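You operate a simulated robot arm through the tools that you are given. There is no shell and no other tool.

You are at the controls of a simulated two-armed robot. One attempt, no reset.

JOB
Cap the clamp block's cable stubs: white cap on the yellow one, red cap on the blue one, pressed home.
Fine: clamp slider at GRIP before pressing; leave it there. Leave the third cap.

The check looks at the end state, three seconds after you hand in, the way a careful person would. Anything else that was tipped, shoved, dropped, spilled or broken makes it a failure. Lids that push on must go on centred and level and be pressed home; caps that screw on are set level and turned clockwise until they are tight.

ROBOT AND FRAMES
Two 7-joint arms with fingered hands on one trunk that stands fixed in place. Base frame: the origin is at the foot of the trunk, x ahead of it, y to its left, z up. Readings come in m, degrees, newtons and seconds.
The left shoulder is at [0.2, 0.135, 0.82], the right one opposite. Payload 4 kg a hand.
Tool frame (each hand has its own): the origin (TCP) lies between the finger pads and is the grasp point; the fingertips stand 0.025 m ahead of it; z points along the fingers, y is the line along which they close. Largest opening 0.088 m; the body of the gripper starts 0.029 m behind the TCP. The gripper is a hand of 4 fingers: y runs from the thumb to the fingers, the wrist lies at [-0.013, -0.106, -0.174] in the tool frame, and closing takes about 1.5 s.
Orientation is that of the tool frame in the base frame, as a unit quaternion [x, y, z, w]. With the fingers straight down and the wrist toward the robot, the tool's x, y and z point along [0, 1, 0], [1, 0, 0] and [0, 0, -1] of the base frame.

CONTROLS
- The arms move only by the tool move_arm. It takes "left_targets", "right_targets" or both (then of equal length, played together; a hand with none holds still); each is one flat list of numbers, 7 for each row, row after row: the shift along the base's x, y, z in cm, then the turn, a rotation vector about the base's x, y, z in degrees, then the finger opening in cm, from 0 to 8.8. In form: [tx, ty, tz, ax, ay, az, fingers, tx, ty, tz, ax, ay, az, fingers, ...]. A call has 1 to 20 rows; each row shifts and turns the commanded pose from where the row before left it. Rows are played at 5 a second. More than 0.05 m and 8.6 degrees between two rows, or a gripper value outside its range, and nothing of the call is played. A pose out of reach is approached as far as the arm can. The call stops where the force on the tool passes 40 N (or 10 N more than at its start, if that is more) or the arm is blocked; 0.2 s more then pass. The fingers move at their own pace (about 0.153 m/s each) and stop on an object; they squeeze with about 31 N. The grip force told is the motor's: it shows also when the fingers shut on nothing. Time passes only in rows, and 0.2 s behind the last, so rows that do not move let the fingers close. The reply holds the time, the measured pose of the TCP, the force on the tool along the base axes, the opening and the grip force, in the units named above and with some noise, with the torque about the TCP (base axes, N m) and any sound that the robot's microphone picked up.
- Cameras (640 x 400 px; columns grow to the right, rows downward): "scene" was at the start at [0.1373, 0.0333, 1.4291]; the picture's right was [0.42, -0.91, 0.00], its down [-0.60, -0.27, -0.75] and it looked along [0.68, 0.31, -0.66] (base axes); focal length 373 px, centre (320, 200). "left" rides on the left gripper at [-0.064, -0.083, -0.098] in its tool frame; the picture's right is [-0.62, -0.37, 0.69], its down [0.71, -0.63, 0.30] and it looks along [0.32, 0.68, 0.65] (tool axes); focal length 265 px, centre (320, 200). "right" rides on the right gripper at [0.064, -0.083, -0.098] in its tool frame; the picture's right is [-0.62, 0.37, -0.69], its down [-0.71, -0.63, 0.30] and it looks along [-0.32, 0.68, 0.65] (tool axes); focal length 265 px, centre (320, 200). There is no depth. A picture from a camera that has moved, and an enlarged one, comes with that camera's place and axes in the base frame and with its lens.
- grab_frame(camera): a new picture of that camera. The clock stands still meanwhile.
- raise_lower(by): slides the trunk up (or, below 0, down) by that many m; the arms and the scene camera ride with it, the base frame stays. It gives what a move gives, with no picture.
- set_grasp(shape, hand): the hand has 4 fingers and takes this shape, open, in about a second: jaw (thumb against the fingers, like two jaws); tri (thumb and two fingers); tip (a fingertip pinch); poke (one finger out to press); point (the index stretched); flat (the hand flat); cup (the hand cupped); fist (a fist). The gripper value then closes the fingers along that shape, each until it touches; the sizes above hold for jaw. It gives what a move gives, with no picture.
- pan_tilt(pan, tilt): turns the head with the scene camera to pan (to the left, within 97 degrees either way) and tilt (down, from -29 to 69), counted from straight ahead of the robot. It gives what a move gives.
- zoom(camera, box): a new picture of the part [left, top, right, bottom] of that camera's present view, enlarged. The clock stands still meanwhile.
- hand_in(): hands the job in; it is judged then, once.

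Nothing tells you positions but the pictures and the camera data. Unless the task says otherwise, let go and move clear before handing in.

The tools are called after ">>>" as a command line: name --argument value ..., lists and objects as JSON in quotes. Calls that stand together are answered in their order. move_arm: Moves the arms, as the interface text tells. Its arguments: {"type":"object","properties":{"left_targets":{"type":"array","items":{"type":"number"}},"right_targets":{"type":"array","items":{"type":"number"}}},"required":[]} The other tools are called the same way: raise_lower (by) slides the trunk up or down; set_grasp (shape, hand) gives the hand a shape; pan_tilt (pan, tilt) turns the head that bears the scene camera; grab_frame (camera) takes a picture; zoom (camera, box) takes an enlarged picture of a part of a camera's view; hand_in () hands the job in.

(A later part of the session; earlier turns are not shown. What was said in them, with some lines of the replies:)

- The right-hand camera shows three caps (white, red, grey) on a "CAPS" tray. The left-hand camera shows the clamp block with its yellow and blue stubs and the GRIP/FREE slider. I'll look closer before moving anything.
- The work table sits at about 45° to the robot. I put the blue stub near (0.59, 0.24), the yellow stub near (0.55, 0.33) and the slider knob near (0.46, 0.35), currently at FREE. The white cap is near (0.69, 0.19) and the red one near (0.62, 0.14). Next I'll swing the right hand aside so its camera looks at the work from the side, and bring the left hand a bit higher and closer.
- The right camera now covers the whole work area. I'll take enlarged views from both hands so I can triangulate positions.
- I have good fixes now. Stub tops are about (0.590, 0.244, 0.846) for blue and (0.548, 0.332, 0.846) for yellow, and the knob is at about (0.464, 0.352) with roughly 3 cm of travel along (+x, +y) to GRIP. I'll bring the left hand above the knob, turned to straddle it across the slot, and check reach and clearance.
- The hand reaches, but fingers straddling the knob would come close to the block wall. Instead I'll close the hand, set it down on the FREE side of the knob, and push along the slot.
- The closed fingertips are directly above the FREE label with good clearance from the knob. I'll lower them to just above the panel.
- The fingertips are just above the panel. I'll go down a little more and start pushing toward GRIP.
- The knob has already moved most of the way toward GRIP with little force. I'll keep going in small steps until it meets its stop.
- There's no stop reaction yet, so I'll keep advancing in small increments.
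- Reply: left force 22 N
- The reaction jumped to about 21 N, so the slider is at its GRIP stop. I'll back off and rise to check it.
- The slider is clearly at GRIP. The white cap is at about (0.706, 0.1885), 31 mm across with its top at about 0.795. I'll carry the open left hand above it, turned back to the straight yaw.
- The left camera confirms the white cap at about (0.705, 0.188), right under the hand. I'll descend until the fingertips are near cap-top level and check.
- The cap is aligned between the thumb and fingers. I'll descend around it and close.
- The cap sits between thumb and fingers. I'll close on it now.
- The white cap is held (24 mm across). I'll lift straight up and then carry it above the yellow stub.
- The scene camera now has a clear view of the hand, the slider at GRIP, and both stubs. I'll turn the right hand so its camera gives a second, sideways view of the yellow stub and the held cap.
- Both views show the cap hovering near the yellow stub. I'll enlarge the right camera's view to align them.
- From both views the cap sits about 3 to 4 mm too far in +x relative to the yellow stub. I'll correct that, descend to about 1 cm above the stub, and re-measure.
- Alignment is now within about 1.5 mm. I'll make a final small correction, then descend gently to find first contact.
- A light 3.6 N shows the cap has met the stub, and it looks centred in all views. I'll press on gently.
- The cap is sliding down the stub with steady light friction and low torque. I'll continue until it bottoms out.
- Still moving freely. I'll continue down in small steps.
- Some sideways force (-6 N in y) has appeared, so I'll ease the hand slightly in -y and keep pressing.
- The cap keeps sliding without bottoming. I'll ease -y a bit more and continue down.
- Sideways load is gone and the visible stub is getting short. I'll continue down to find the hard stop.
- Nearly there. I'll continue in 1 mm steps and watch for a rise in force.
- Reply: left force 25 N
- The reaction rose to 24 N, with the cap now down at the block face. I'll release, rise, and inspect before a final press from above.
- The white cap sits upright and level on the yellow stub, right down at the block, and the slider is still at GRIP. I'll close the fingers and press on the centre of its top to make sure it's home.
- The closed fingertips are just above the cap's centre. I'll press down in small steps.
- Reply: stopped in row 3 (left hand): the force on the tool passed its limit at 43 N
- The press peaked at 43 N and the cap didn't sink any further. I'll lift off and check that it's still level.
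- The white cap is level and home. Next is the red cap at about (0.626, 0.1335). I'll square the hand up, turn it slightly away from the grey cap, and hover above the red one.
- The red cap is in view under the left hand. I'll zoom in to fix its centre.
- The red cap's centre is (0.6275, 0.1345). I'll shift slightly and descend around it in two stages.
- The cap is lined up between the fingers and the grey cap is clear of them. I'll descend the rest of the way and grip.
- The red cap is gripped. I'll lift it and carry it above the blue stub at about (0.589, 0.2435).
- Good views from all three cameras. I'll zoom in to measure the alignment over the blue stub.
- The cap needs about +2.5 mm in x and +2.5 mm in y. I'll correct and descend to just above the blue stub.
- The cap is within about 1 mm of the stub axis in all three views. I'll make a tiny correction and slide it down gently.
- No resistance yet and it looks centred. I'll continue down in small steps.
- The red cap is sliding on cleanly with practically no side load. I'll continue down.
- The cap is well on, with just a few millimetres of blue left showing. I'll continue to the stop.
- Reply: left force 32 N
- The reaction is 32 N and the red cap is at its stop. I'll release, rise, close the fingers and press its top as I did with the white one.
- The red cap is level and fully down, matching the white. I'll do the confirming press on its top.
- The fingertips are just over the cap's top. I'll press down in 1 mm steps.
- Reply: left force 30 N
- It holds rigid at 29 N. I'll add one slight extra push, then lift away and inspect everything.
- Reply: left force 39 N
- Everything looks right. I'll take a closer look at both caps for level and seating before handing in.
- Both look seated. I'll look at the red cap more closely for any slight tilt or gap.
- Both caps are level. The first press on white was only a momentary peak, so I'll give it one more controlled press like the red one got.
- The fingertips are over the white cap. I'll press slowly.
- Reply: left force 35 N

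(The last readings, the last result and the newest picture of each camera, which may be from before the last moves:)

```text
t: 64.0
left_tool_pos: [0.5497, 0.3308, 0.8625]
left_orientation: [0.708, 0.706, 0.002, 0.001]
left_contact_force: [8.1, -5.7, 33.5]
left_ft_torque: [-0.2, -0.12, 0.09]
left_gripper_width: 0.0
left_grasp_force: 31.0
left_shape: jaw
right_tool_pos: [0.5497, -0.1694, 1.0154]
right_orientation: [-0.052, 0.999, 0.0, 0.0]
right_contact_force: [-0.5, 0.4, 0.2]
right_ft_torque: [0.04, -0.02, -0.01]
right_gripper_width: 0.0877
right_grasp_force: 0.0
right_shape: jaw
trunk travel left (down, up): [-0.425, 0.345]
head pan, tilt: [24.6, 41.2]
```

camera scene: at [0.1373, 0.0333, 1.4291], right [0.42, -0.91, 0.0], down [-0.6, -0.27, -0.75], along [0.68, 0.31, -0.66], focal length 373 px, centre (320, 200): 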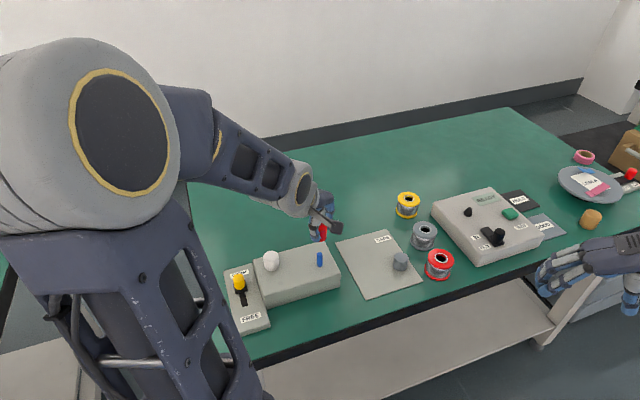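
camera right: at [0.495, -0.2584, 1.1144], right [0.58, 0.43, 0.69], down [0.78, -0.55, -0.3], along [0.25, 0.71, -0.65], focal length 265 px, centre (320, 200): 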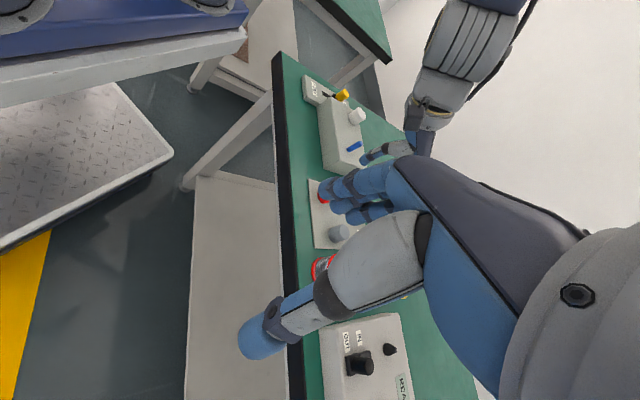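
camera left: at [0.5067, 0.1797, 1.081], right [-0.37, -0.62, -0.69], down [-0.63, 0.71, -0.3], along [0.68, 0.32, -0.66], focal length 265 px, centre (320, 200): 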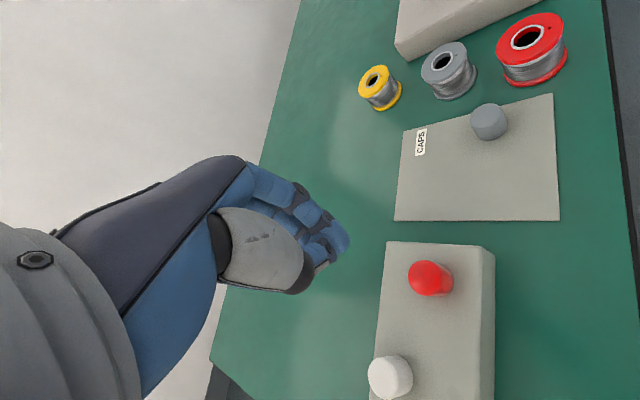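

The white cap held rigid at 33 N. I'll lift clear, back the hand off, and do a final check.

>>> move_arm --left_targets '[0, 0, 1, 0, 0, 0, 0, 0, 0, 3, 0, 0, 0, 0, 0, 0, 4, 0, 0, 0, 0, 0, 0, 4, 0, 0, 0, 0, 0, 0, 4, 0, 0, 0, 0, -3, 1, 3, 0, 0, 0, 0, -3, 1, 1, 0, 0, 0, 0, 0, 0, 0, 0, 0, 0, 5]'

>>> grab_frame --camera "scene"

>>> zoom --camera "right" --box '[290, 70, 450, 170]'

>>> zoom --camera "left" --box '[340, 80, 640, 300]'

```text
t: 65.8
left_tool_pos: [0.4875, 0.3522, 1.061]
left_orientation: [0.707, 0.708, 0.0, 0.001]
left_contact_force: [-1.2, -0.5, -0.4]
left_ft_torque: [0.0, -0.01, 0.0]
left_gripper_width: 0.0484
left_grasp_force: 0.2
left_shape: jaw
right_tool_pos: [0.549, -0.1677, 1.0145]
right_orientation: [-0.053, 0.999, 0.0, 0.0]
right_contact_force: [-0.4, -0.4, -1.0]
right_ft_torque: [0.01, 0.0, -0.01]
right_gripper_width: 0.0879
right_grasp_force: 0.0
right_shape: jaw
trunk travel left (down, up): [-0.425, 0.345]
head pan, tilt: [24.6, 41.2]
```

```text
taken
camera scene: at [0.1373, 0.0333, 1.4291], right [0.42, -0.91, 0.0], down [-0.6, -0.27, -0.75], along [0.68, 0.31, -0.66], focal length 373 px, centre (320, 200)
```

scene: 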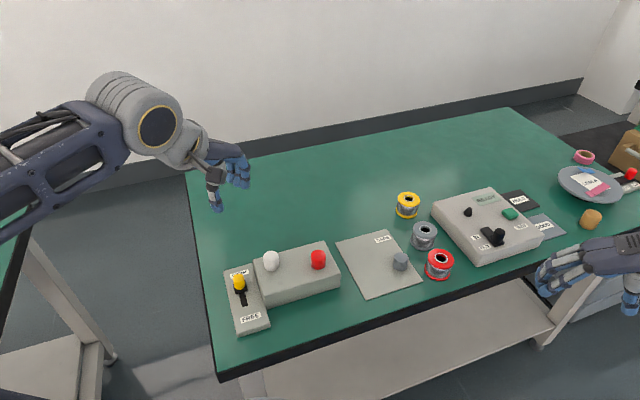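

```text
4.00 times, centred on (370, 120) of right
camera zoom: at [0.4949, -0.2587, 1.1144], right [0.58, 0.43, 0.69], down [0.78, -0.55, -0.3], along [0.25, 0.71, -0.65], focal length 1062 px, centre (120, 520)
```

zoom: 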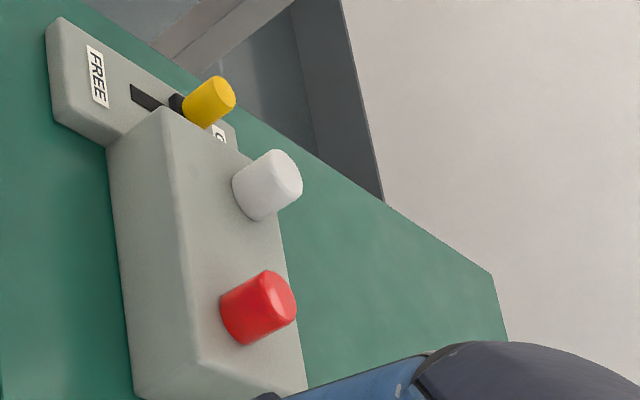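

```text
1.82 times, centred on (490, 190) of left
camera zoom: at [0.4049, 0.289, 1.1602], right [-0.37, -0.62, -0.69], down [-0.63, 0.71, -0.3], along [0.68, 0.32, -0.65], focal length 483 px, centre (11, 218)
```

zoom: 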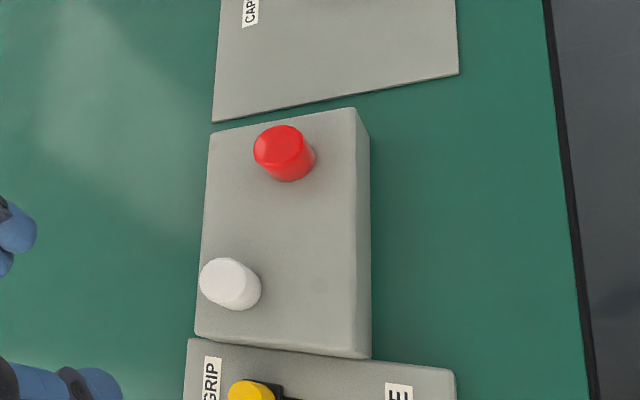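

White is on the yellow stub and red on the blue, both level and pressed home. The slider is at GRIP, the grey cap hasn't been touched, and both hands are clear. I'm handing in.

>>> hand_in

```text
The job is handed in.
```

The job is done and handed in: the white cap is on the yellow stub and the red cap is on the blue stub.

- **Slider:** I pushed it to its stop at GRIP before fitting either cap, and it was still there in the last pictures.
- **Seating:** Both caps slid down until they sat on the block. I then pressed each one from above, white to 33 N (with an earlier peak of 43 N) and red to 37 N. Neither sank any further under the press.
- **Level:** In the close-up pictures both caps looked centred and level, to within about a degree.
- **Everything else:** The grey cap is still on its tray, nothing else was touched, and both hands were open and clear at hand-in.
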